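You operate a simulated robot arm through the tools that you are given. There is no shell and no other tool.

You are at the controls of a simulated robot arm. One attempt, no reset.

TASK
Couple both cooling hoses to the roller and open the water.
Fine: each hose to the outlet of its colour, then the green lever, then the blue one; close the black lever before blue; floor dry, FLOW lamp lit.

The check looks at the end state, three seconds after you hand in, the way a careful person would. Anything else that was tipped, shoved, dropped, spilled or broken makes it a failure.

THE ROBOT
A 7-joint arm with a two-finger parallel gripper, fixed in place. Base frame: the origin is at the foot of the arm, x ahead of it, y to its left, z up. Readings come in m, degrees, newtons and seconds.
Its first joint turns from -166.0 to 166.0 degrees. Payload 1.57 kg.
Tool frame: the origin (TCP) lies between the finger pads and is the grasp point; the fingertips stand 0.03 m ahead of it; z points along the fingers, y is the line along which they close. The gripper opens to 0.08 m. The fingers are 0.017 m wide and 0.012 m thick; the gripper's body (0.04 by 0.082 m) begins 0.08 m behind the TCP.
Orientation is told as [roll, pitch, yaw] about the base's x, y, z axes, in that order, counted from this pose: with the fingers straight down and closing along the base's y, the tool's x points along the base's -x, its y along +y and its z along -z.

THE INTERFACE
- The arm moves only by the tool drive_tool. Its arguments are lists of equal length, an entry for each row: "delta_rot": the turn, a rotation vector about the tool's x, y, z in units of 90 degrees (1.0 is 90 degrees), a list of three; "dp": the shift along the tool's x, y, z in units of 100 mm (1.0 is 100 mm), a list of three; "jaw": the finger opening in mm, from 0 to 80. In form: {"delta_rot": [[wx, wy, wz], ...], "dp": [[tx, ty, tz], ...], "jaw": [jaw, ...]}. A call has 1 to 20 rows; each row is the pose to reach, as a shift and turn from the pose commanded when the call began, along the tool's axes at that moment. A call with a number of a shift or a turn outside -1 to 1 is refused whole. Rows are played at 5 a second. More than 0.05 m and 8.6 degrees between two rows, or a gripper value outside its range, and nothing of the call is played. A pose out of reach is approached as far as the arm can. The call stops where the force on the tool passes 40 N (or 10 N more than at its start, if that is more) or the arm is blocked; 0.2 s more then pass. The fingers move at their own pace (about 0.153 m/s each) and stop on an object; they squeeze with about 33 N. The grip force told is the motor's: it shows also when the fingers shut on nothing. Time passes only in rows, and 0.2 s behind the last, so rows that repeat a pose let the fingers close. The reply holds the time, the measured pose of the TCP, the force on the tool along the base axes, the opening and the grip force, in the units named above and with some noise, with the torque about the TCP (base axes, N m) and any sound that the robot's microphone picked up.
- Cameras (640 x 400 px; columns grow to the right, rows downward): "scene" is fixed at [0.219, 0.6505, 1.2792]; the picture's right is [-0.79, -0.61, 0.00], its down [-0.14, 0.18, -0.97] and it looks along [0.59, -0.77, -0.23] (base axes); focal length 326 px, centre (320, 200). "wrist" rides on the gripper at [0.072, -0.007, -0.122] in the tool frame; the picture's right is [0.09, 1.00, 0.00], its down [-0.84, 0.08, -0.54] and it looks along [-0.54, 0.05, 0.84] (tool axes); focal length 238 px, centre (320, 200). There is no depth. A picture from a camera that has moved, and an enlarged one, comes with that camera's place and axes in the base frame and with its lens.
- grab_frame(camera): a new picture of that camera. It takes no simulated time.
- enlarge(camera, box): a new picture of the part [left, top, right, bottom] of that camera's present view, enlarged. It takes no simulated time.
- sign_off(): hands the job in; it is judged then, once.

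Nothing tells you positions but the pictures and the camera data. Unless the task says otherwise, let go and move clear before handing in.

The tools are called after ">>>" by a JSON object that holds its "name" and its "arguments". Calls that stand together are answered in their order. drive_tool: Moves the arm, as the interface text tells. Its arguments: {"type":"object","properties":{"delta_rot":{"type":"array"},"dp":{"type":"array"},"jaw":{"type":"array"}},"required":["delta_rot","dp","jaw"]} The other tools are called the same way: grab_frame (camera) takes a picture; enlarge (camera, box) takes an enlarged picture of a part of a camera's view; sign_off () hands the job in.

At the start:

```text
time_s: 0.0
position: [0.5098, -0.1895, 1.2656]
ee_rot: [0.1, 0.0, 0.1]
ft_force: [0.2, 0.0, 0.0]
ft_torque: [-0.02, 0.04, 0.02]
finger_gap: 0.08
gripper_force: 0.1
```

scene: 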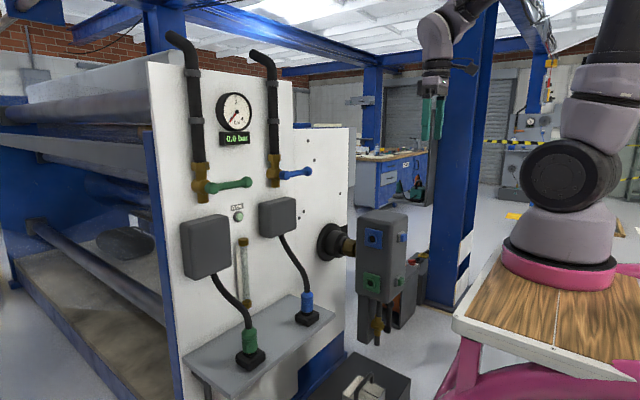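
wrist: 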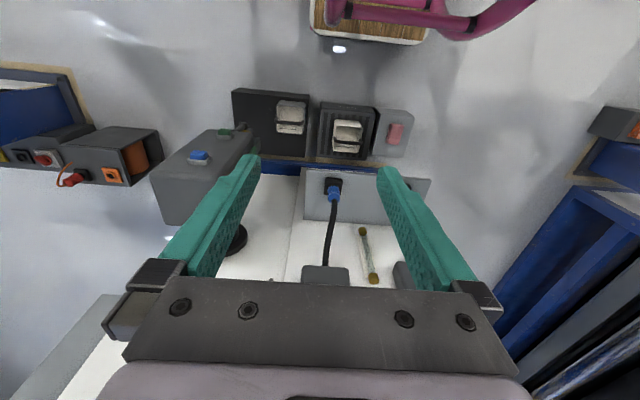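

I see a white panel with two pipes and green and blue levers, two hoses parked on a shelf, and a rotary joint with coloured ports on a grey box. I'll look closer before moving anything.

>>> {"name": "enlarge", "arguments": {"camera": "scene", "box": [310, 190, 470, 360]}}

>>> {"name": "enlarge", "arguments": {"camera": "scene", "box": [150, 20, 350, 220]}}

>>> {"name": "enlarge", "arguments": {"camera": "scene", "box": [170, 190, 350, 400]}}

>>> {"name": "enlarge", "arguments": {"camera": "wrist", "box": [140, 70, 460, 290]}}

>>> {"name": "enlarge", "arguments": {"camera": "scene", "box": [290, 330, 450, 400]}}

```text
2.35 times, centred on (390, 275) of scene
camera zoom: at [0.219, 0.6505, 1.2792], right [-0.79, -0.61, 0.0], down [-0.14, 0.18, -0.97], along [0.59, -0.77, -0.23], focal length 768 px, centre (155, 24)
```

zoom: 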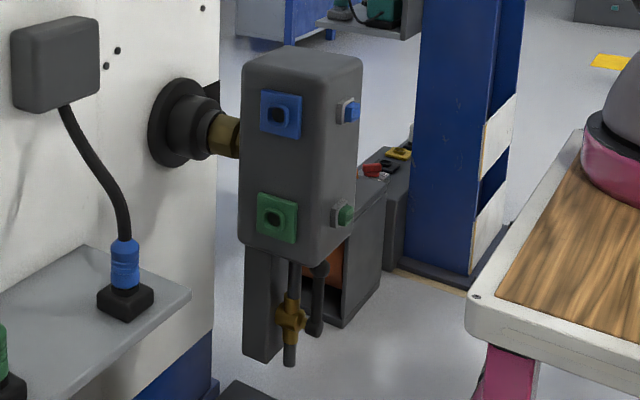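

```text
2.00 times, centred on (250, 120) of scene
camera zoom: at [0.219, 0.6505, 1.2792], right [-0.79, -0.61, 0.0], down [-0.14, 0.18, -0.97], along [0.59, -0.77, -0.23], focal length 653 px, centre (460, 360)
```

zoom: 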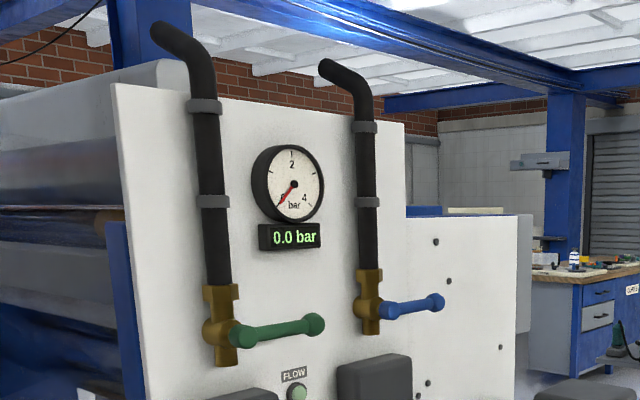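

```text
1.90 times, centred on (260, 295) of scene
camera zoom: at [0.219, 0.6505, 1.2792], right [-0.79, -0.61, 0.0], down [-0.14, 0.18, -0.97], along [0.59, -0.77, -0.23], focal length 622 px, centre (434, 19)
```

zoom: 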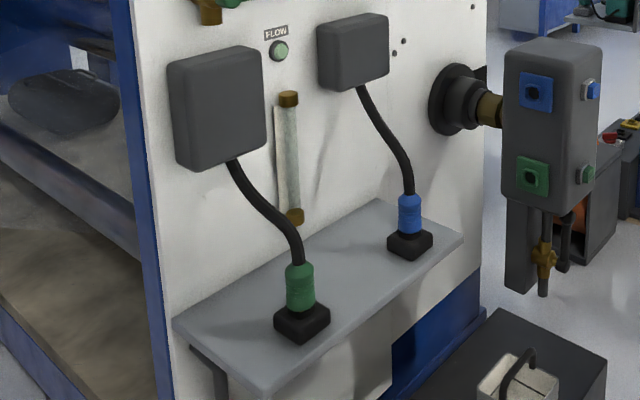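

```text
1.82 times, centred on (300, 180) of wrist
camera zoom: at [0.438, -0.1955, 1.3881], right [-0.09, 1.0, 0.0], down [0.84, 0.08, 0.54], along [0.54, 0.05, -0.84], focal length 433 px, centre (356, 236)
```

zoom: 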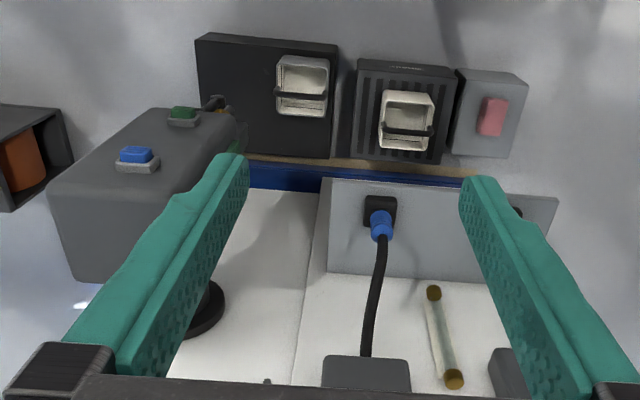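

```text
4.00 times, centred on (370, 365) of scene
camera zoom: at [0.219, 0.6505, 1.2792], right [-0.79, -0.61, 0.0], down [-0.14, 0.18, -0.97], along [0.59, -0.77, -0.23], focal length 1305 px, centre (120, -460)
```

zoom: 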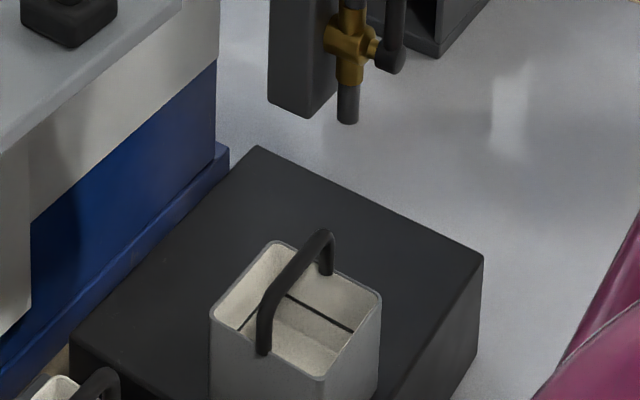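

I have the rough layout: the panel faces -x, and the manifold block sits to its right with ports on +y and coloured items on -x. I'll zoom in on the details next.

>>> {"name": "enlarge", "arguments": {"camera": "scene", "box": [350, 205, 414, 245]}}

>>> {"name": "enlarge", "arguments": {"camera": "scene", "box": [350, 255, 414, 295]}}

>>> {"name": "enlarge", "arguments": {"camera": "scene", "box": [340, 285, 436, 345]}}

>>> {"name": "enlarge", "arguments": {"camera": "scene", "box": [215, 305, 311, 375]}}

>>> {"name": "enlarge", "arguments": {"camera": "scene", "box": [270, 270, 366, 340]}}

>>> {"name": "enlarge", "arguments": {"camera": "scene", "box": [180, 145, 340, 245]}}

>>> {"name": "enlarge", "arguments": {"camera": "wrist", "box": [140, 70, 300, 170]}}

>>> {"name": "enlarge", "arguments": {"camera": "wrist", "box": [260, 70, 440, 190]}}

```text
10.00 times, centred on (382, 225) of scene
camera zoom: at [0.219, 0.6505, 1.2792], right [-0.79, -0.61, 0.0], down [-0.14, 0.18, -0.97], along [0.59, -0.77, -0.23], focal length 3263 px, centre (-300, -50)
```

zoom: 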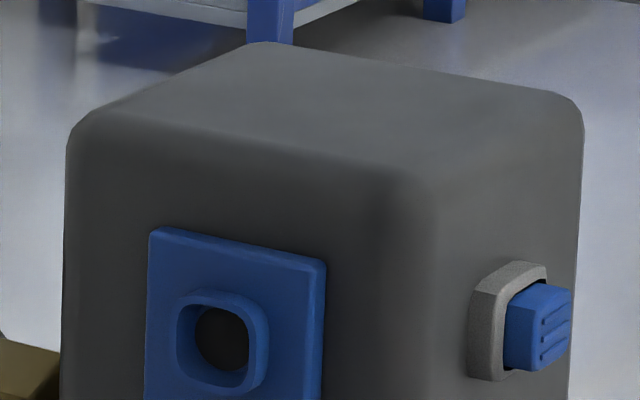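

```text
10.00 times, centred on (382, 275) of scene
camera zoom: at [0.219, 0.6505, 1.2792], right [-0.79, -0.61, 0.0], down [-0.14, 0.18, -0.97], along [0.59, -0.77, -0.23], focal length 3263 px, centre (-300, -550)
```

zoom: 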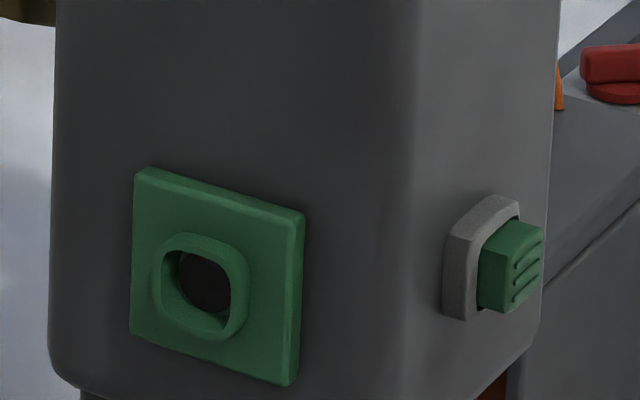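

```text
6.67 times, centred on (388, 315) of scene
camera zoom: at [0.219, 0.6505, 1.2792], right [-0.79, -0.61, 0.0], down [-0.14, 0.18, -0.97], along [0.59, -0.77, -0.23], focal length 2176 px, centre (-133, -567)
```

zoom: 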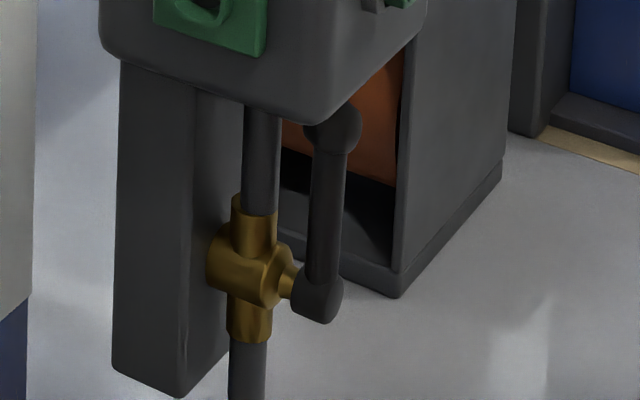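

```text
5.71 times, centred on (263, 340) of scene
camera zoom: at [0.219, 0.6505, 1.2792], right [-0.79, -0.61, 0.0], down [-0.14, 0.18, -0.97], along [0.59, -0.77, -0.23], focal length 1865 px, centre (646, -600)
```

zoom: 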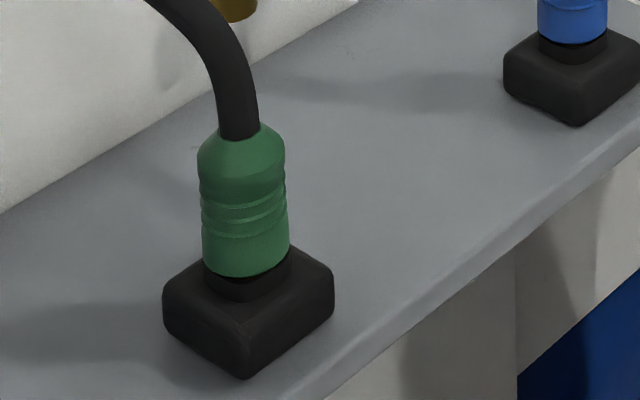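

```text
5.71 times, centred on (318, 305) of scene
camera zoom: at [0.219, 0.6505, 1.2792], right [-0.79, -0.61, 0.0], down [-0.14, 0.18, -0.97], along [0.59, -0.77, -0.23], focal length 1865 px, centre (331, -400)
```

zoom: 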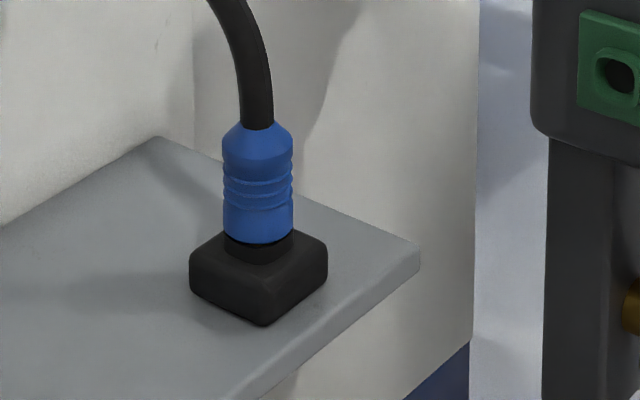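

```text
4.00 times, centred on (260, 195) of scene
camera zoom: at [0.219, 0.6505, 1.2792], right [-0.79, -0.61, 0.0], down [-0.14, 0.18, -0.97], along [0.59, -0.77, -0.23], focal length 1305 px, centre (560, 220)
```

zoom: 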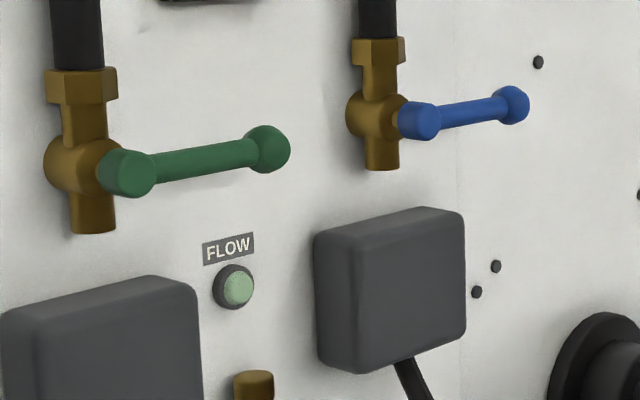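

```text
4.00 times, centred on (220, 120) of wrist
camera zoom: at [0.438, -0.1955, 1.3881], right [-0.09, 1.0, 0.0], down [0.84, 0.08, 0.54], along [0.54, 0.05, -0.84], focal length 953 px, centre (720, 520)
```

zoom: 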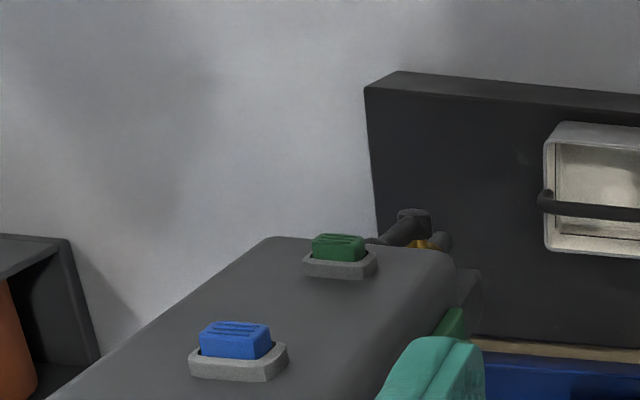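

```text
3.33 times, centred on (350, 130) of wrist
camera zoom: at [0.438, -0.1955, 1.3881], right [-0.09, 1.0, 0.0], down [0.84, 0.08, 0.54], along [0.54, 0.05, -0.84], focal length 794 px, centre (220, 433)
```

zoom: 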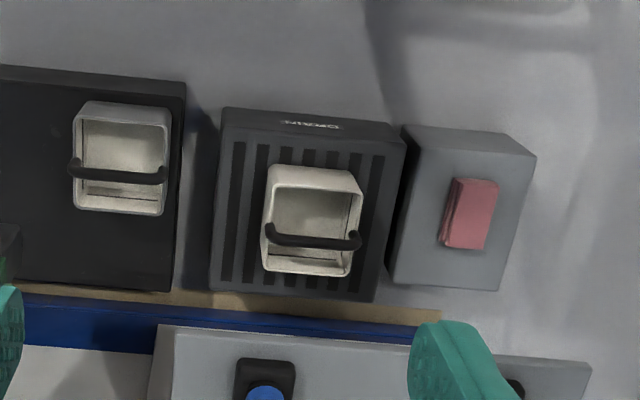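

The blue plug triangulates to about (0.857, -0.112, 0.688), and the release buttons are on the manifold's -x face. I still need to work out the bench and the arm's base.

>>> {"name": "enlarge", "arguments": {"camera": "wrist", "box": [280, 0, 560, 120]}}

>>> {"name": "enlarge", "arguments": {"camera": "scene", "box": [400, 0, 640, 150]}}

>>> {"name": "enlarge", "arguments": {"camera": "scene", "box": [440, 200, 640, 400]}}

>>> {"name": "enlarge", "arguments": {"camera": "wrist", "box": [200, 160, 440, 310]}}

```text
2.29 times, centred on (420, 60) of wrist
camera zoom: at [0.438, -0.1955, 1.3881], right [-0.09, 1.0, 0.0], down [0.84, 0.08, 0.54], along [0.54, 0.05, -0.84], focal length 545 px, centre (91, 520)
```

zoom: 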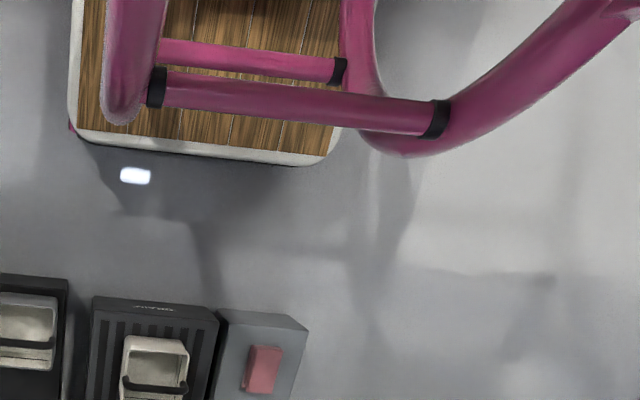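

```text
2.67 times, centred on (520, 75) of scene
camera zoom: at [0.219, 0.6505, 1.2792], right [-0.79, -0.61, 0.0], down [-0.14, 0.18, -0.97], along [0.59, -0.77, -0.23], focal length 870 px, centre (-213, 533)
```

zoom: 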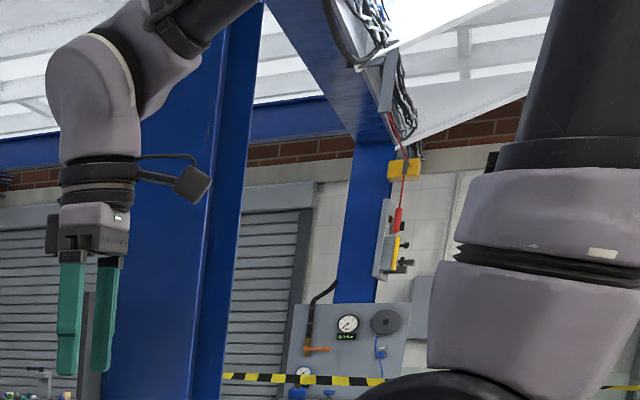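

```text
2.00 times, centred on (540, 300) of scene
camera zoom: at [0.219, 0.6505, 1.2792], right [-0.79, -0.61, 0.0], down [-0.14, 0.18, -0.97], along [0.59, -0.77, -0.23], focal length 653 px, centre (-120, 0)
```

zoom: 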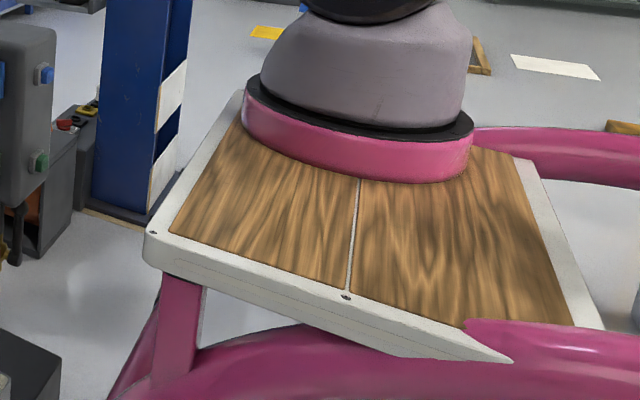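

```text
2.67 times, centred on (320, 235) of wrist
camera zoom: at [0.438, -0.1955, 1.3881], right [-0.09, 1.0, 0.0], down [0.84, 0.08, 0.54], along [0.54, 0.05, -0.84], focal length 636 px, centre (320, 107)
```

zoom: 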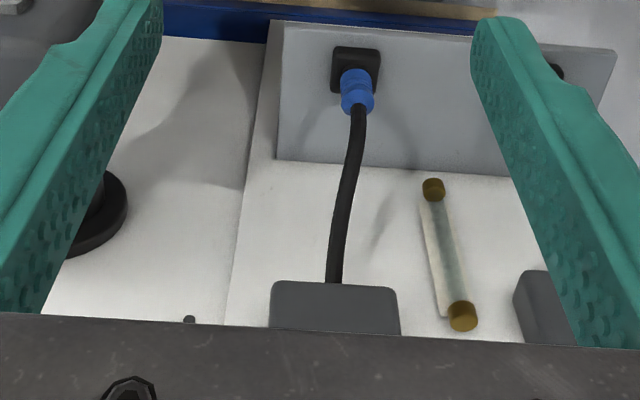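

The panel is at about x = 1.03, with levers near z = 1.11. The blue plug is at about (0.86, -0.11, 0.69) and the manifold outlets face +y. I'll move out a bit with the tool still high and pitch it toward horizontal to see more.

>>> {"name": "drive_tool", "arguments": {"delta_rot": [[0, 0, 0], [0, 0, 0], [0, 0, 0], [0, -0.08, 0], [0, -0.16, 0], [0, -0.24, 0], [0, -0.32, 0], [0, -0.4, 0], [0, -0.48, 0], [0, -0.56, 0]], "dp": [[-0.3, 0, 0], [-0.6, 0, 0], [-1, 0, 0], [-1, 0, 0], [-1, 0, 0], [-1, 0, 0], [-1, 0, 0], [-1, 0, 0], [-1, 0, 0], [-1, 0, 0]], "jaw": [80, 80, 80, 80, 80, 80, 80, 80, 80, 80]}}

>>> {"name": "grab_frame", "arguments": {"camera": "wrist"}}

>>> {"name": "grab_frame", "arguments": {"camera": "scene"}}

```text
time_s: 2.2
position: [0.6098, -0.1888, 1.2649]
ee_rot: [-0.1, -50.3, 0.2]
ft_force: [0.9, 0.8, -0.1]
ft_torque: [-0.02, -0.01, -0.02]
finger_gap: 0.0799
gripper_force: 0.0
```

```text
taken
camera wrist: at [0.4704, -0.1943, 1.287], right [-0.06, 1.0, -0.07], down [0.11, 0.08, 0.99], along [0.99, 0.05, -0.12], focal length 238 px, centre (320, 200)
```

wrist: 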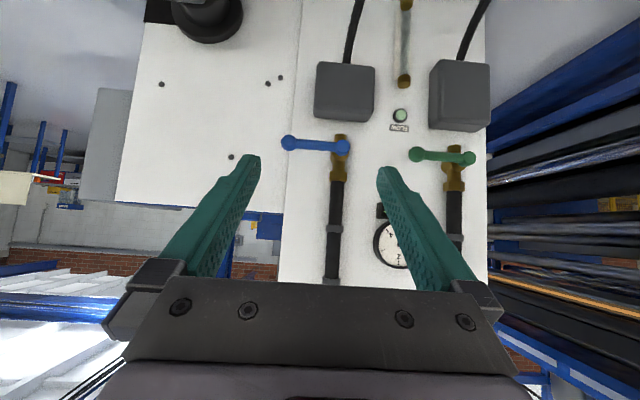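

```text
taken
```

scene: 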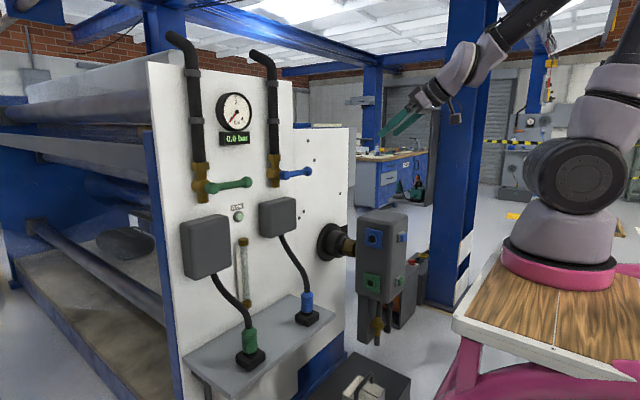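

The wrist view agrees: blue hub at (0.964, -0.13, 1.109), green hub at (0.962, 0.157, 1.11), both handles pointing toward -y. Next I'll bring the tool horizontal and roll it, which puts the camera on the +y side for a look at the manifold outlets.

>>> {"name": "drive_tool", "arguments": {"delta_rot": [[0, -0.09, 0], [0, -0.18, 0], [0, -0.27, 0], [0, -0.36, 0], [0, -0.44, 0]], "dp": [[0, 0, 0], [0, 0, 0], [0, 0, 0], [0, 0, 0], [0, 0, 0]], "jaw": [80, 80, 80, 80, 80]}}

>>> {"name": "drive_tool", "arguments": {"delta_rot": [[0, 0, 0.09], [0, 0, 0.18], [0, 0, 0.27], [0, 0, 0.36], [0, 0, 0.45], [0, 0, 0.54], [0, 0, 0.63], [0, 0, 0.72], [0, 0, 0.81], [0, 0, 0.9], [0, 0, 1.0]], "dp": [[0, 0, 0], [0, 0, 0], [0, 0, 0], [0, 0, 0], [0, 0, 0], [0, 0, 0], [0, 0, 0], [0, 0, 0], [0, 0, 0], [0, 0, 0], [0, 0, 0]], "jaw": [80, 80, 80, 80, 80, 80, 80, 80, 80, 80, 80]}}

>>> {"name": "grab_frame", "arguments": {"camera": "wrist"}}

```text
time_s: 3.4
position: [0.6927, -0.2459, 1.3142]
ee_rot: [-139.2, -89.8, 139.3]
ft_force: [-0.5, 1.0, 1.3]
ft_torque: [0.02, 0.02, -0.1]
finger_gap: 0.0798
gripper_force: 0.1
out of reach, approached as far as the arm can: row 1, 2, 3, 4, 5
```

```text
refused: row 11 steps farther than a row can; nothing moved
```

```text
taken
camera wrist: at [0.5706, -0.2524, 1.2422], right [0.0, 1.0, -0.09], down [-0.54, 0.08, 0.84], along [0.84, 0.05, 0.54], focal length 238 px, centre (320, 200)
```

wrist: 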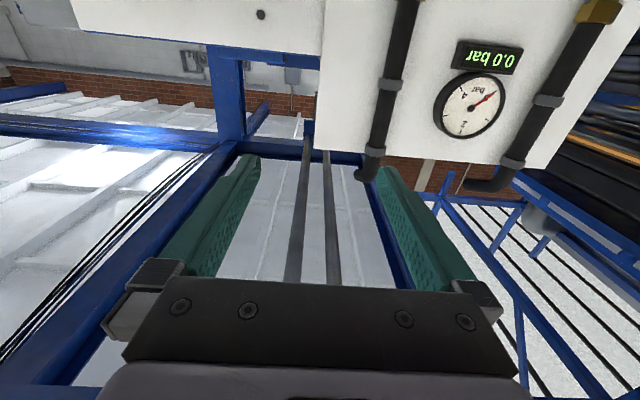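

The horizontal pose was out of reach that close in, and the arm settled at about (0.69, -0.25, 1.31). I'll go farther out and lower, then roll.

>>> {"name": "drive_tool", "arguments": {"delta_rot": [[0, 0, 0], [0, 0, 0], [0, 0, 0], [0, 0, 0], [0, 0, 0]], "dp": [[0.2, 0, 0.2], [0.4, 0, 0.4], [0.6, 0, 0.6], [0.8, 0, 0.8], [1.0, 0, 1.0]], "jaw": [80, 80, 80, 80, 80]}}

>>> {"name": "grab_frame", "arguments": {"camera": "scene"}}

```text
time_s: 4.6
position: [0.7914, -0.2447, 1.2131]
ee_rot: [163.9, -90.1, -163.9]
ft_force: [0.2, 0.0, 0.3]
ft_torque: [0.01, 0.02, 0.01]
finger_gap: 0.08
gripper_force: 0.1
```

```text
taken
```

scene: 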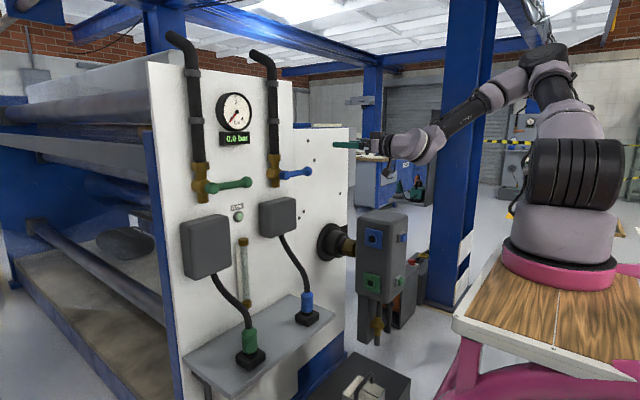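

The arm is now at (0.79, -0.245, 1.21) and clear of everything. I'll roll 90° so the camera sits on the +y side, backing off slightly.

>>> {"name": "drive_tool", "arguments": {"delta_rot": [[0, 0, 0.085], [0, 0, 0.17], [0, 0, 0.255], [0, 0, 0.34], [0, 0, 0.425], [0, 0, 0.51], [0, 0, 0.595], [0, 0, 0.68], [0, 0, 0.765], [0, 0, 0.85], [0, 0, 0.93], [0, 0, 1.0]], "dp": [[0, 0, -0.05], [0, 0, -0.1], [0, 0, -0.15], [0, 0, -0.2], [0, 0, -0.25], [0, 0, -0.3], [0, 0, -0.35], [0, 0, -0.4], [0, 0, -0.5], [0, 0, -0.5], [0, 0, -0.5], [0, 0, -0.5]], "jaw": [80, 80, 80, 80, 80, 80, 80, 80, 80, 80, 80, 80]}}

>>> {"name": "grab_frame", "arguments": {"camera": "wrist"}}

```text
time_s: 7.2
position: [0.741, -0.2458, 1.213]
ee_rot: [90.1, 0.0, -90.0]
ft_force: [0.1, 0.2, 0.5]
ft_torque: [0.03, 0.02, -0.01]
finger_gap: 0.0801
gripper_force: 0.2
```

```text
taken
camera wrist: at [0.619, -0.1736, 1.2059], right [0.0, 0.09, 1.0], down [-0.54, -0.84, 0.08], along [0.84, -0.54, 0.05], focal length 238 px, centre (320, 200)
```

wrist: 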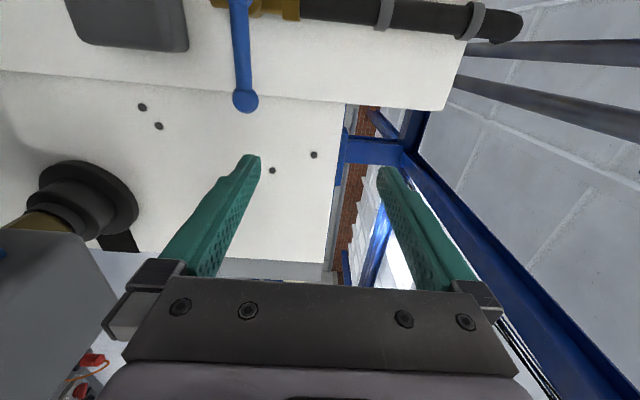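

Tool axes are now x = +y, y = +z, z = +x. I'll move to about (0.70, -0.13, 0.92), which should give the camera a view of the manifold's outlet face.

>>> {"name": "drive_tool", "arguments": {"delta_rot": [[0, 0, 0], [0, 0, 0], [0, 0, 0], [0, 0, 0], [0, 0, 0], [0, 0, 0], [0, 0, 0], [0, 0, 0], [0, 0, 0], [0, 0, 0]], "dp": [[0.3, 0, -0.1], [0.6, 0, -0.2], [0.9, 0, -0.4], [1.0, -0.2, -0.4], [1.0, -0.4, -0.4], [1.0, -0.6, -0.4], [1.0, -0.7, -0.4], [1.0, -0.8, -0.4], [1.0, -0.9, -0.4], [1.0, -1.0, -0.4]], "jaw": [80, 80, 80, 80, 80, 80, 80, 80, 80, 80]}}

>>> {"name": "drive_tool", "arguments": {"delta_rot": [[0, 0, 0], [0, 0, 0], [0, 0, 0], [0, 0, 0], [0, 0, 0], [0, 0, 0], [0, 0, 0]], "dp": [[0, -0.3, 0], [0, -0.6, 0], [0, -0.9, 0], [0, -1.0, 0], [0.1, -1.0, 0], [0.2, -1.0, 0], [0.3, -1.0, 0]], "jaw": [80, 80, 80, 80, 80, 80, 80]}}

>>> {"name": "grab_frame", "arguments": {"camera": "wrist"}}

>>> {"name": "grab_frame", "arguments": {"camera": "scene"}}

```text
time_s: 9.4
position: [0.7426, -0.1588, 1.1013]
ee_rot: [90.0, 0.0, -89.8]
ft_force: [-0.4, 0.4, 0.1]
ft_torque: [0.02, -0.01, -0.04]
finger_gap: 0.08
gripper_force: 0.0
out of reach, approached as far as the arm can: row 1, 2, 3, 4, 5, 6, 7, 8, 9, 10
```

```text
time_s: 11.0
position: [0.7422, -0.1271, 1.0033]
ee_rot: [90.0, 0.1, -89.9]
ft_force: [-0.2, -0.3, -0.1]
ft_torque: [0.0, -0.01, -0.01]
finger_gap: 0.0797
gripper_force: 0.0
```

```text
taken
camera wrist: at [0.6202, -0.0537, 0.9963], right [0.0, 0.09, 1.0], down [-0.54, -0.84, 0.08], along [0.84, -0.54, 0.05], focal length 238 px, centre (320, 200)
```

wrist: 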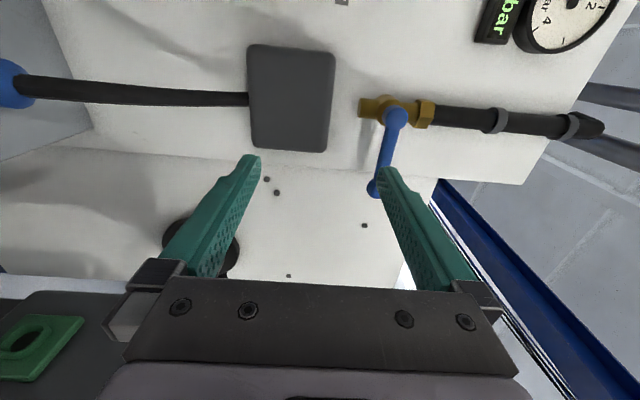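

```text
taken
```

scene: 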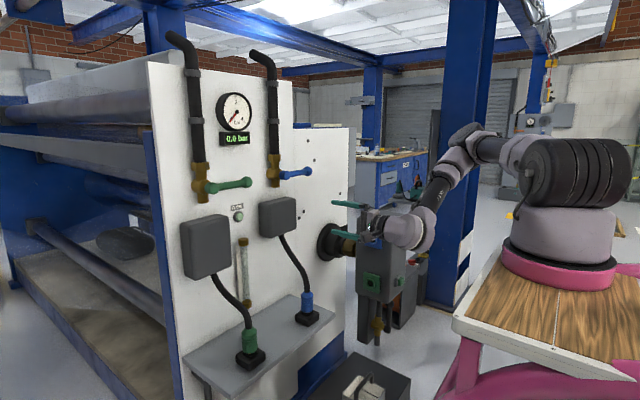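

I now have both outlets: blue near (0.762, -0.377, 0.859) and green near (0.762, -0.377, 0.679). I'll roll another 90° so the camera is on top, then lower the tool to look at the parked plugs.

>>> {"name": "drive_tool", "arguments": {"delta_rot": [[0, 0, 0.085], [0, 0, 0.17], [0, 0, 0.255], [0, 0, 0.34], [0, 0, 0.425], [0, 0, 0.51], [0, 0, 0.595], [0, 0, 0.68], [0, 0, 0.765], [0, 0, 0.85], [0, 0, 0.93], [0, 0, 1.0]], "dp": [[0, 0, 0], [0, 0, 0], [0, 0, 0], [0, 0, 0], [0, 0, 0], [0, 0, 0], [0, 0, 0], [0, 0, 0], [0, 0, 0], [0, 0, 0], [0, 0, 0], [0, 0, 0]], "jaw": [80, 80, 80, 80, 80, 80, 80, 80, 80, 80, 80, 80]}}

>>> {"name": "drive_tool", "arguments": {"delta_rot": [[0, 0, 0], [0, 0, 0], [0, 0, 0], [0, 0, 0], [0, 0, 0], [0, 0, 0]], "dp": [[-0.2, 0, 0], [-0.4, 0, 0], [-0.6, 0, 0], [-0.8, 0, 0], [-1.0, 0, 0], [-1.0, 0, 0]], "jaw": [80, 80, 80, 80, 80, 80]}}

>>> {"name": "grab_frame", "arguments": {"camera": "wrist"}}

```text
time_s: 13.6
position: [0.7432, -0.1263, 1.0038]
ee_rot: [-87.9, 90.0, 92.2]
ft_force: [0.7, 0.9, -1.0]
ft_torque: [0.0, -0.03, -0.05]
finger_gap: 0.0796
gripper_force: 0.2
```

```text
time_s: 15.0
position: [0.7495, -0.1348, 0.9224]
ee_rot: [29.4, 89.8, -150.4]
ft_force: [-0.6, -0.2, -0.8]
ft_torque: [-0.02, 0.01, -0.02]
finger_gap: 0.08
gripper_force: 0.0
out of reach, approached as far as the arm can: row 4, 5, 6
```

```text
taken
camera wrist: at [0.629, -0.1271, 0.9944], right [0.0, -1.0, 0.09], down [-0.54, -0.08, -0.83], along [0.84, -0.05, -0.54], focal length 238 px, centre (320, 200)
```

wrist: 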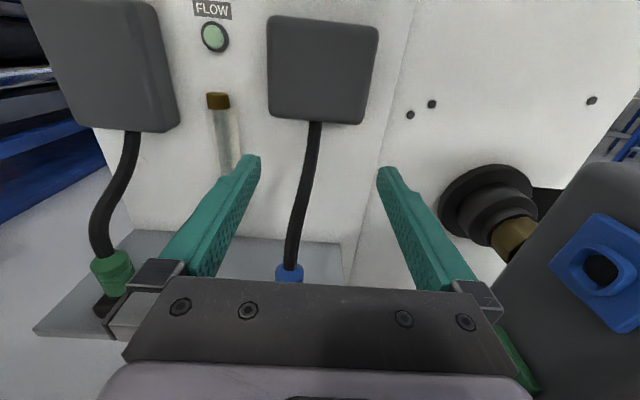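

The blue plug body runs from about z = 0.655 to 0.73, so I'll grip it at mid-height. I'll step the tool down and forward in front of it and check reach as I go.

>>> {"name": "drive_tool", "arguments": {"delta_rot": [[0, 0, 0], [0, 0, 0], [0, 0, 0], [0, 0, 0], [0, 0, 0], [0, 0, 0]], "dp": [[0, -0.1, 0.2], [-0.2, -0.23, 0.3], [-0.4, -0.23, 0.3], [-0.6, -0.23, 0.3], [-0.8, -0.23, 0.3], [-1.0, -0.23, 0.3]], "jaw": [80, 80, 80, 80, 80, 80]}}

>>> {"name": "grab_frame", "arguments": {"camera": "wrist"}}

>>> {"name": "grab_frame", "arguments": {"camera": "scene"}}

```text
time_s: 16.4
position: [0.7883, -0.1255, 0.9143]
ee_rot: [27.5, 89.7, -152.5]
ft_force: [0.6, -0.1, 0.8]
ft_torque: [0.0, -0.02, 0.0]
finger_gap: 0.0802
gripper_force: 0.0
out of reach, approached as far as the arm can: row 2, 3, 4, 5, 6
```

```text
taken
camera wrist: at [0.6675, -0.1174, 0.9862], right [0.0, -1.0, 0.09], down [-0.55, -0.08, -0.83], along [0.84, -0.05, -0.54], focal length 238 px, centre (320, 200)
```

wrist: 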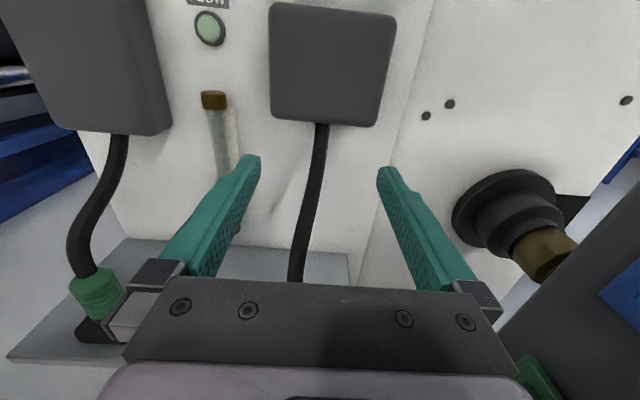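

```text
taken
```

scene: 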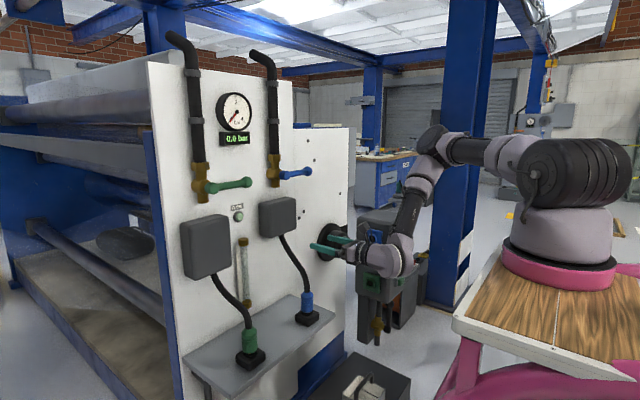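

Lowering with the tool exactly horizontal hits an arm limit, probably a wrist joint. Tilting the tool about 35° downward should fix that, and it still grips the vertical plug correctly across y.

>>> {"name": "drive_tool", "arguments": {"delta_rot": [[0, -0.08, 0], [0, -0.16, 0], [0, -0.24, 0], [0, -0.32, 0], [0, -0.4, 0]], "dp": [[0, 0, 0], [0, 0, 0], [0, 0, 0], [0, 0, 0], [0, 0, 0]], "jaw": [80, 80, 80, 80, 80]}}

>>> {"name": "grab_frame", "arguments": {"camera": "wrist"}}

```text
time_s: 17.6
position: [0.7978, -0.1231, 0.9134]
ee_rot: [0.1, 53.9, -180.0]
ft_force: [0.2, -0.7, 0.2]
ft_torque: [-0.01, 0.0, 0.0]
finger_gap: 0.08
gripper_force: 0.0
```

```text
taken
camera wrist: at [0.7408, -0.116, 1.0426], right [0.06, -1.0, 0.07], down [-0.93, -0.08, -0.36], along [0.36, -0.05, -0.93], focal length 238 px, centre (320, 200)
```

wrist: 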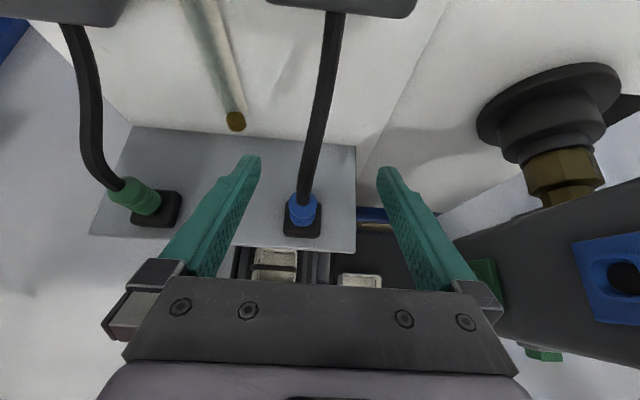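

From here the blue plug reads (0.858, -0.109, 0.69) and green about (0.861, 0.14, 0.69). I'll descend in front of the blue one.

>>> {"name": "drive_tool", "arguments": {"delta_rot": [[0, 0, 0], [0, 0, 0], [0, 0, 0], [0, 0, 0]], "dp": [[-0.2, -0.04, 0.147], [-0.405, -0.08, 0.294], [-0.607, -0.13, 0.441], [-0.809, -0.13, 0.588]], "jaw": [80, 80, 80, 80]}}

>>> {"name": "grab_frame", "arguments": {"camera": "wrist"}}

>>> {"name": "grab_frame", "arguments": {"camera": "scene"}}

```text
time_s: 18.6
position: [0.7987, -0.1113, 0.8111]
ee_rot: [0.0, 54.0, -180.0]
ft_force: [-0.4, -0.9, 0.1]
ft_torque: [0.01, -0.01, 0.0]
finger_gap: 0.0801
gripper_force: 0.1
```

```text
taken
camera wrist: at [0.7428, -0.1029, 0.9413], right [0.05, -1.0, 0.07], down [-0.93, -0.08, -0.36], along [0.36, -0.05, -0.93], focal length 238 px, centre (320, 200)
```

wrist: 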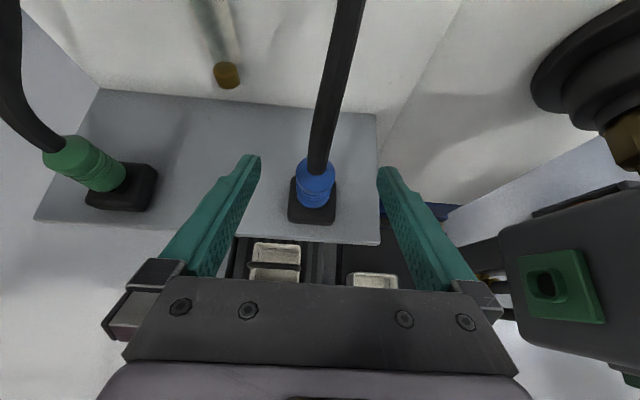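

```text
taken
```

scene: 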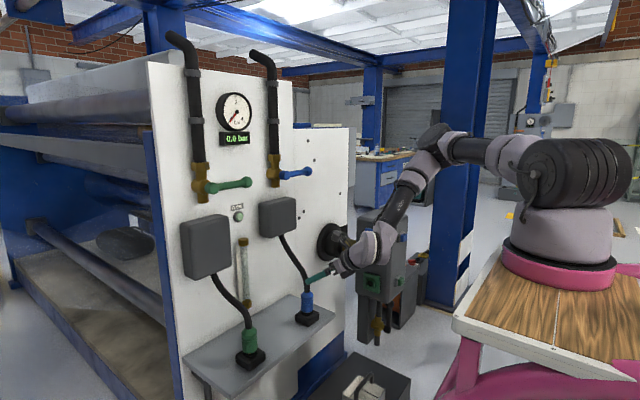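

Alignment with the blue plug looks good. I'll take up the pre-grasp pose, then approach along the tool axis.

>>> {"name": "drive_tool", "arguments": {"delta_rot": [[0, 0, 0], [0, 0, 0], [0, 0, 0]], "dp": [[-0.21, -0.01, 0.096], [-0.42, -0.03, 0.193], [-0.63, -0.03, 0.289]], "jaw": [80, 80, 80]}}

>>> {"name": "drive_tool", "arguments": {"delta_rot": [[0, 0, 0], [0, 0, 0], [0, 0, 0], [0, 0, 0]], "dp": [[0, 0, 0.2], [0, 0, 0.4], [0, 0, 0.6], [0, 0, 0.7]], "jaw": [80, 80, 80, 80]}}

>>> {"name": "grab_frame", "arguments": {"camera": "wrist"}}

>>> {"name": "enlarge", "arguments": {"camera": "scene", "box": [230, 220, 410, 350]}}

```text
time_s: 19.4
position: [0.7886, -0.1071, 0.7574]
ee_rot: [0.0, 53.9, -180.0]
ft_force: [0.0, 0.9, -1.1]
ft_torque: [-0.01, 0.0, 0.02]
finger_gap: 0.0797
gripper_force: 0.1
out of reach, approached as far as the arm can: row 3
```

```text
time_s: 20.4
position: [0.8501, -0.1094, 0.748]
ee_rot: [0.0, 53.9, -180.0]
ft_force: [-0.3, -0.3, -0.4]
ft_torque: [-0.04, -0.04, -0.03]
finger_gap: 0.0802
gripper_force: 0.1
out of reach, approached as far as the arm can: row 1, 2, 3, 4
```

```text
taken
camera wrist: at [0.7941, -0.1007, 0.8782], right [0.06, -1.0, 0.07], down [-0.93, -0.08, -0.36], along [0.36, -0.05, -0.93], focal length 238 px, centre (320, 200)
```

wrist: 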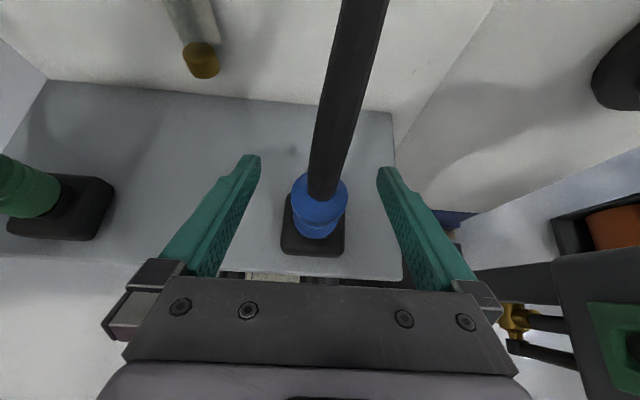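

```text
3.08 times, centred on (320, 285) of scene
camera zoom: at [0.219, 0.6505, 1.2792], right [-0.79, -0.61, 0.0], down [-0.14, 0.18, -0.97], along [0.59, -0.77, -0.23], focal length 1004 px, centre (320, -62)
```

zoom: 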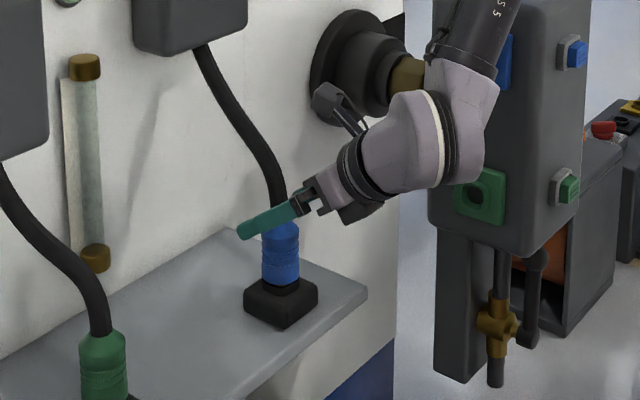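

The arm's limit again stops me at z ≈ 0.748 with this tilt. I'll steepen to about 50°, keeping the fingers straddling the plug and the camera clear of the hose.

>>> {"name": "drive_tool", "arguments": {"delta_rot": [[0, -0.08, 0], [0, -0.155, 0]], "dp": [[0, 0, 0], [0, 0, 0]], "jaw": [80, 80]}}

>>> {"name": "grab_frame", "arguments": {"camera": "wrist"}}

>>> {"name": "enlarge", "arguments": {"camera": "scene", "box": [230, 220, 410, 350]}}

```text
time_s: 21.0
position: [0.8478, -0.1069, 0.7491]
ee_rot: [-0.1, 40.0, -180.0]
ft_force: [0.8, 0.7, -0.6]
ft_torque: [0.0, -0.04, 0.03]
finger_gap: 0.0803
gripper_force: 0.1
```

```text
taken
camera wrist: at [0.8256, -0.1002, 0.889], right [0.07, -1.0, 0.06], down [-0.99, -0.08, -0.12], along [0.13, -0.05, -0.99], focal length 238 px, centre (320, 200)
```

wrist: 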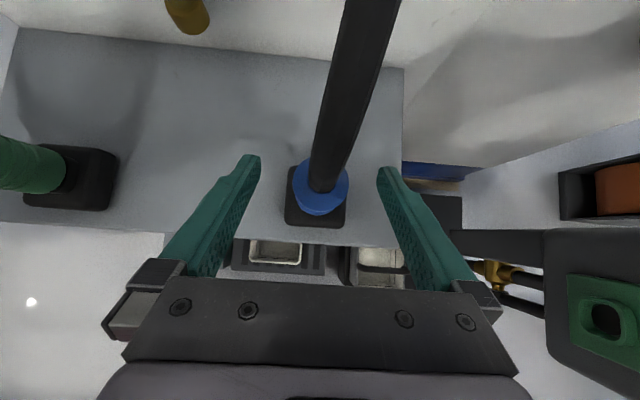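

```text
3.08 times, centred on (320, 285) of scene
camera zoom: at [0.219, 0.6505, 1.2792], right [-0.79, -0.61, 0.0], down [-0.14, 0.18, -0.97], along [0.59, -0.77, -0.23], focal length 1004 px, centre (320, -62)
```

zoom: 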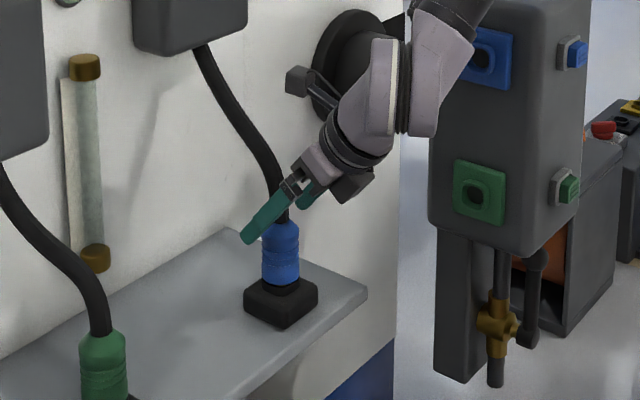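

Everything is centred. I'll lower around the plug body to z ≈ 0.697 and check before closing.

>>> {"name": "drive_tool", "arguments": {"delta_rot": [[0, 0, 0], [0, 0, 0], [0, 0, 0]], "dp": [[-0.09, 0, 0.15], [-0.17, 0, 0.31], [-0.258, 0, 0.463]], "jaw": [80, 80, 80]}}

>>> {"name": "grab_frame", "arguments": {"camera": "wrist"}}

>>> {"name": "enlarge", "arguments": {"camera": "scene", "box": [230, 220, 410, 350]}}

```text
time_s: 21.8
position: [0.8561, -0.1088, 0.7076]
ee_rot: [0.0, 40.0, -180.0]
ft_force: [0.9, -0.4, 0.1]
ft_torque: [0.0, -0.01, 0.02]
finger_gap: 0.0798
gripper_force: 0.0
out of reach, approached as far as the arm can: row 3
```

```text
taken
camera wrist: at [0.833, -0.1011, 0.8466], right [0.07, -1.0, 0.06], down [-0.99, -0.08, -0.12], along [0.13, -0.05, -0.99], focal length 238 px, centre (320, 200)
```

wrist: 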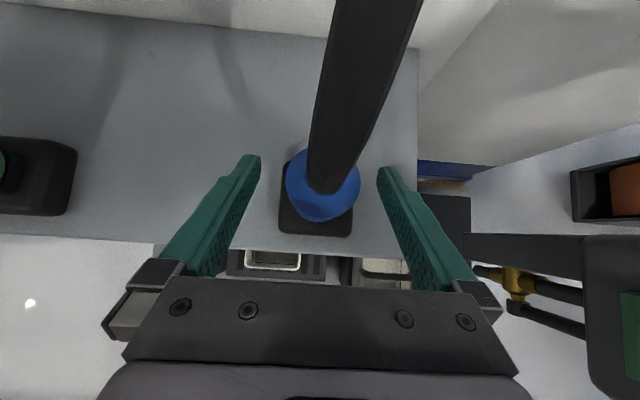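

```text
3.08 times, centred on (320, 285) of scene
camera zoom: at [0.219, 0.6505, 1.2792], right [-0.79, -0.61, 0.0], down [-0.14, 0.18, -0.97], along [0.59, -0.77, -0.23], focal length 1004 px, centre (320, -62)
```

zoom: 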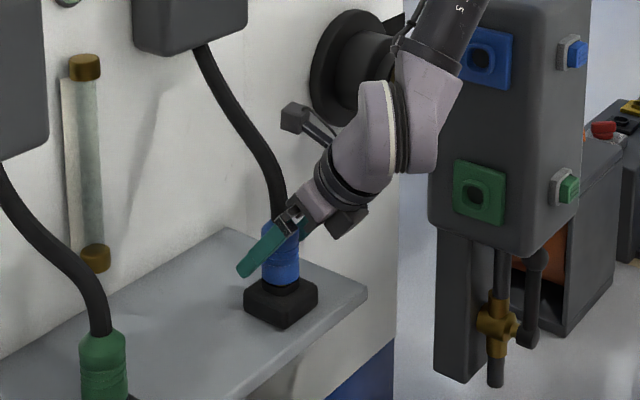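

TCP is at the upper-mid body of the plug (z = 0.708), which is a good enough grip. Closing now.

>>> {"name": "drive_tool", "arguments": {"delta_rot": [[0, 0, 0], [0, 0, 0], [0, 0, 0], [0, 0, 0]], "dp": [[0, 0, 0], [0, 0, 0], [0, 0, 0], [0, 0, 0]], "jaw": [50, 30, 20, 20]}}

>>> {"name": "grab_frame", "arguments": {"camera": "wrist"}}

```text
time_s: 22.8
position: [0.8563, -0.1113, 0.7073]
ee_rot: [0.1, 40.0, -180.1]
ft_force: [-0.6, -6.8, 0.3]
ft_torque: [-0.35, 0.02, -0.05]
finger_gap: 0.041
gripper_force: 33.2
```

```text
taken
camera wrist: at [0.833, -0.1018, 0.8467], right [0.07, -1.0, 0.06], down [-0.99, -0.08, -0.12], along [0.13, -0.05, -0.99], focal length 238 px, centre (320, 200)
```

wrist: 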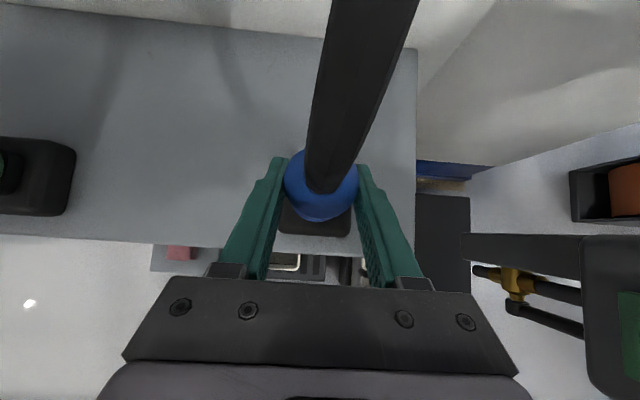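

The grip is solid, with a 41 mm gap and 33 N. There's a small side load, so I'll ease 3 mm toward -y and lift straight up slowly.

>>> {"name": "drive_tool", "arguments": {"delta_rot": [[0, 0, 0], [0, 0, 0], [0, 0, 0], [0, 0, 0], [0, 0, 0], [0, 0, 0], [0, 0, 0], [0, 0, 0]], "dp": [[0, 0.03, 0], [0.064, 0.03, -0.077], [0.128, 0.03, -0.153], [0.193, 0.03, -0.23], [0.257, 0.03, -0.306], [0.321, 0.03, -0.383], [0.385, 0.03, -0.46], [0.45, 0.03, -0.536]], "jaw": [20, 20, 20, 20, 20, 20, 20, 20]}}

>>> {"name": "enlarge", "arguments": {"camera": "scene", "box": [230, 200, 410, 330]}}

>>> {"name": "grab_frame", "arguments": {"camera": "wrist"}}

```text
time_s: 24.6
position: [0.8558, -0.1117, 0.7782]
ee_rot: [-0.1, 40.0, -179.9]
ft_force: [-0.5, 0.4, -1.3]
ft_torque: [0.01, 0.0, 0.05]
finger_gap: 0.041
gripper_force: 33.3
```

```text
3.08 times, centred on (320, 265) of scene
camera zoom: at [0.219, 0.6505, 1.2792], right [-0.79, -0.61, 0.0], down [-0.14, 0.18, -0.97], along [0.59, -0.77, -0.23], focal length 1004 px, centre (320, 0)
```

zoom: 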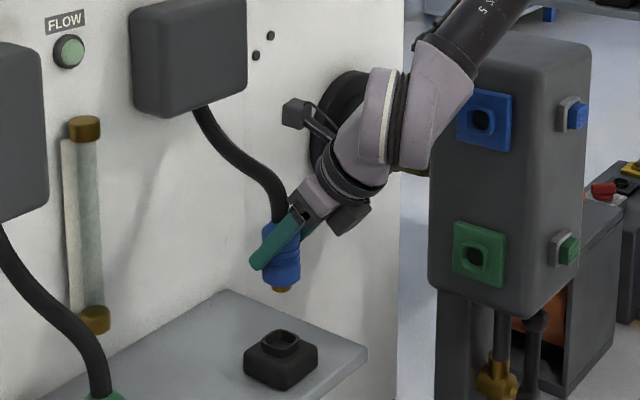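

```text
taken
camera wrist: at [0.8323, -0.1038, 0.9179], right [0.07, -1.0, 0.06], down [-0.99, -0.08, -0.12], along [0.13, -0.05, -0.99], focal length 238 px, centre (320, 200)
```

wrist: 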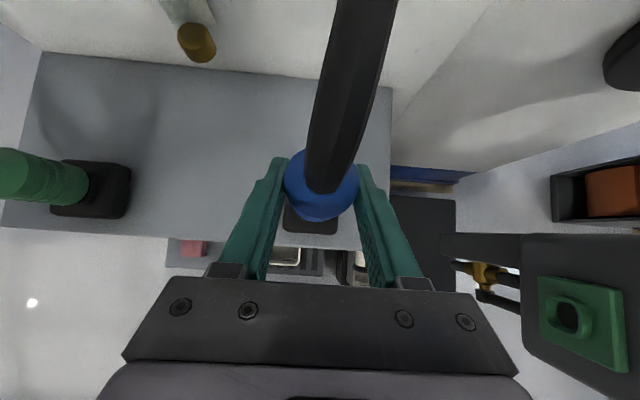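

The blue plug came out cleanly; it has a short brass nose about 53–63 mm below my TCP. I'll carry it to a staging point in front of the manifold at about (0.78, -0.22, 0.90).

>>> {"name": "drive_tool", "arguments": {"delta_rot": [[0, 0, 0], [0, 0, 0], [0, 0, 0], [0, 0, 0]], "dp": [[0.025, 0.13, -0.18], [0.05, 0.27, -0.36], [0.075, 0.4, -0.54], [0.101, 0.54, -0.71]], "jaw": [20, 20, 20, 20]}}

>>> {"name": "drive_tool", "arguments": {"delta_rot": [[0, 0, 0], [0, 0, 0], [0, 0, 0], [0, 0, 0]], "dp": [[0.025, 0.13, -0.18], [0.05, 0.27, -0.36], [0.075, 0.4, -0.54], [0.101, 0.54, -0.71]], "jaw": [20, 20, 20, 20]}}

>>> {"name": "grab_frame", "arguments": {"camera": "scene"}}

>>> {"name": "grab_frame", "arguments": {"camera": "wrist"}}

```text
time_s: 25.6
position: [0.8178, -0.1629, 0.839]
ee_rot: [0.0, 40.2, -180.0]
ft_force: [0.0, -0.3, -2.3]
ft_torque: [-0.01, 0.01, -0.01]
finger_gap: 0.041
gripper_force: 32.7
```

```text
time_s: 26.6
position: [0.7796, -0.2158, 0.8996]
ee_rot: [-0.1, 39.9, -179.9]
ft_force: [0.8, 0.9, -2.9]
ft_torque: [0.0, -0.01, -0.01]
finger_gap: 0.041
gripper_force: 32.9
```

```text
taken
```

scene: 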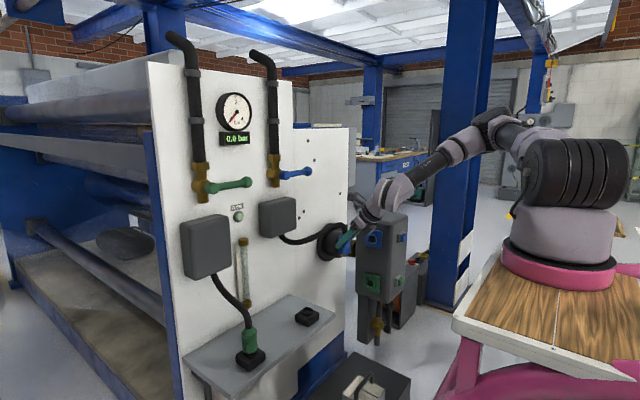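

```text
taken
camera wrist: at [0.7561, -0.2094, 1.0385], right [0.07, -1.0, 0.06], down [-0.99, -0.08, -0.12], along [0.13, -0.05, -0.99], focal length 238 px, centre (320, 200)
```

wrist: 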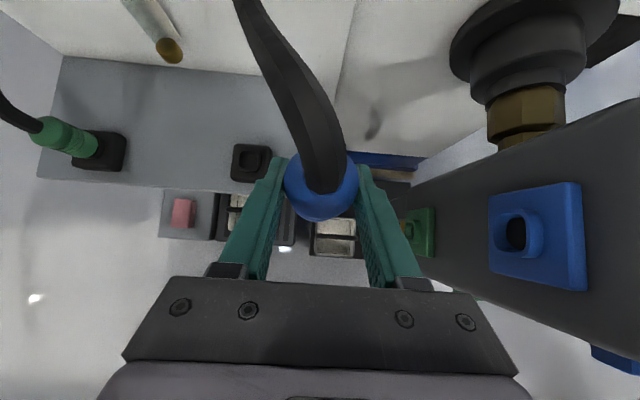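

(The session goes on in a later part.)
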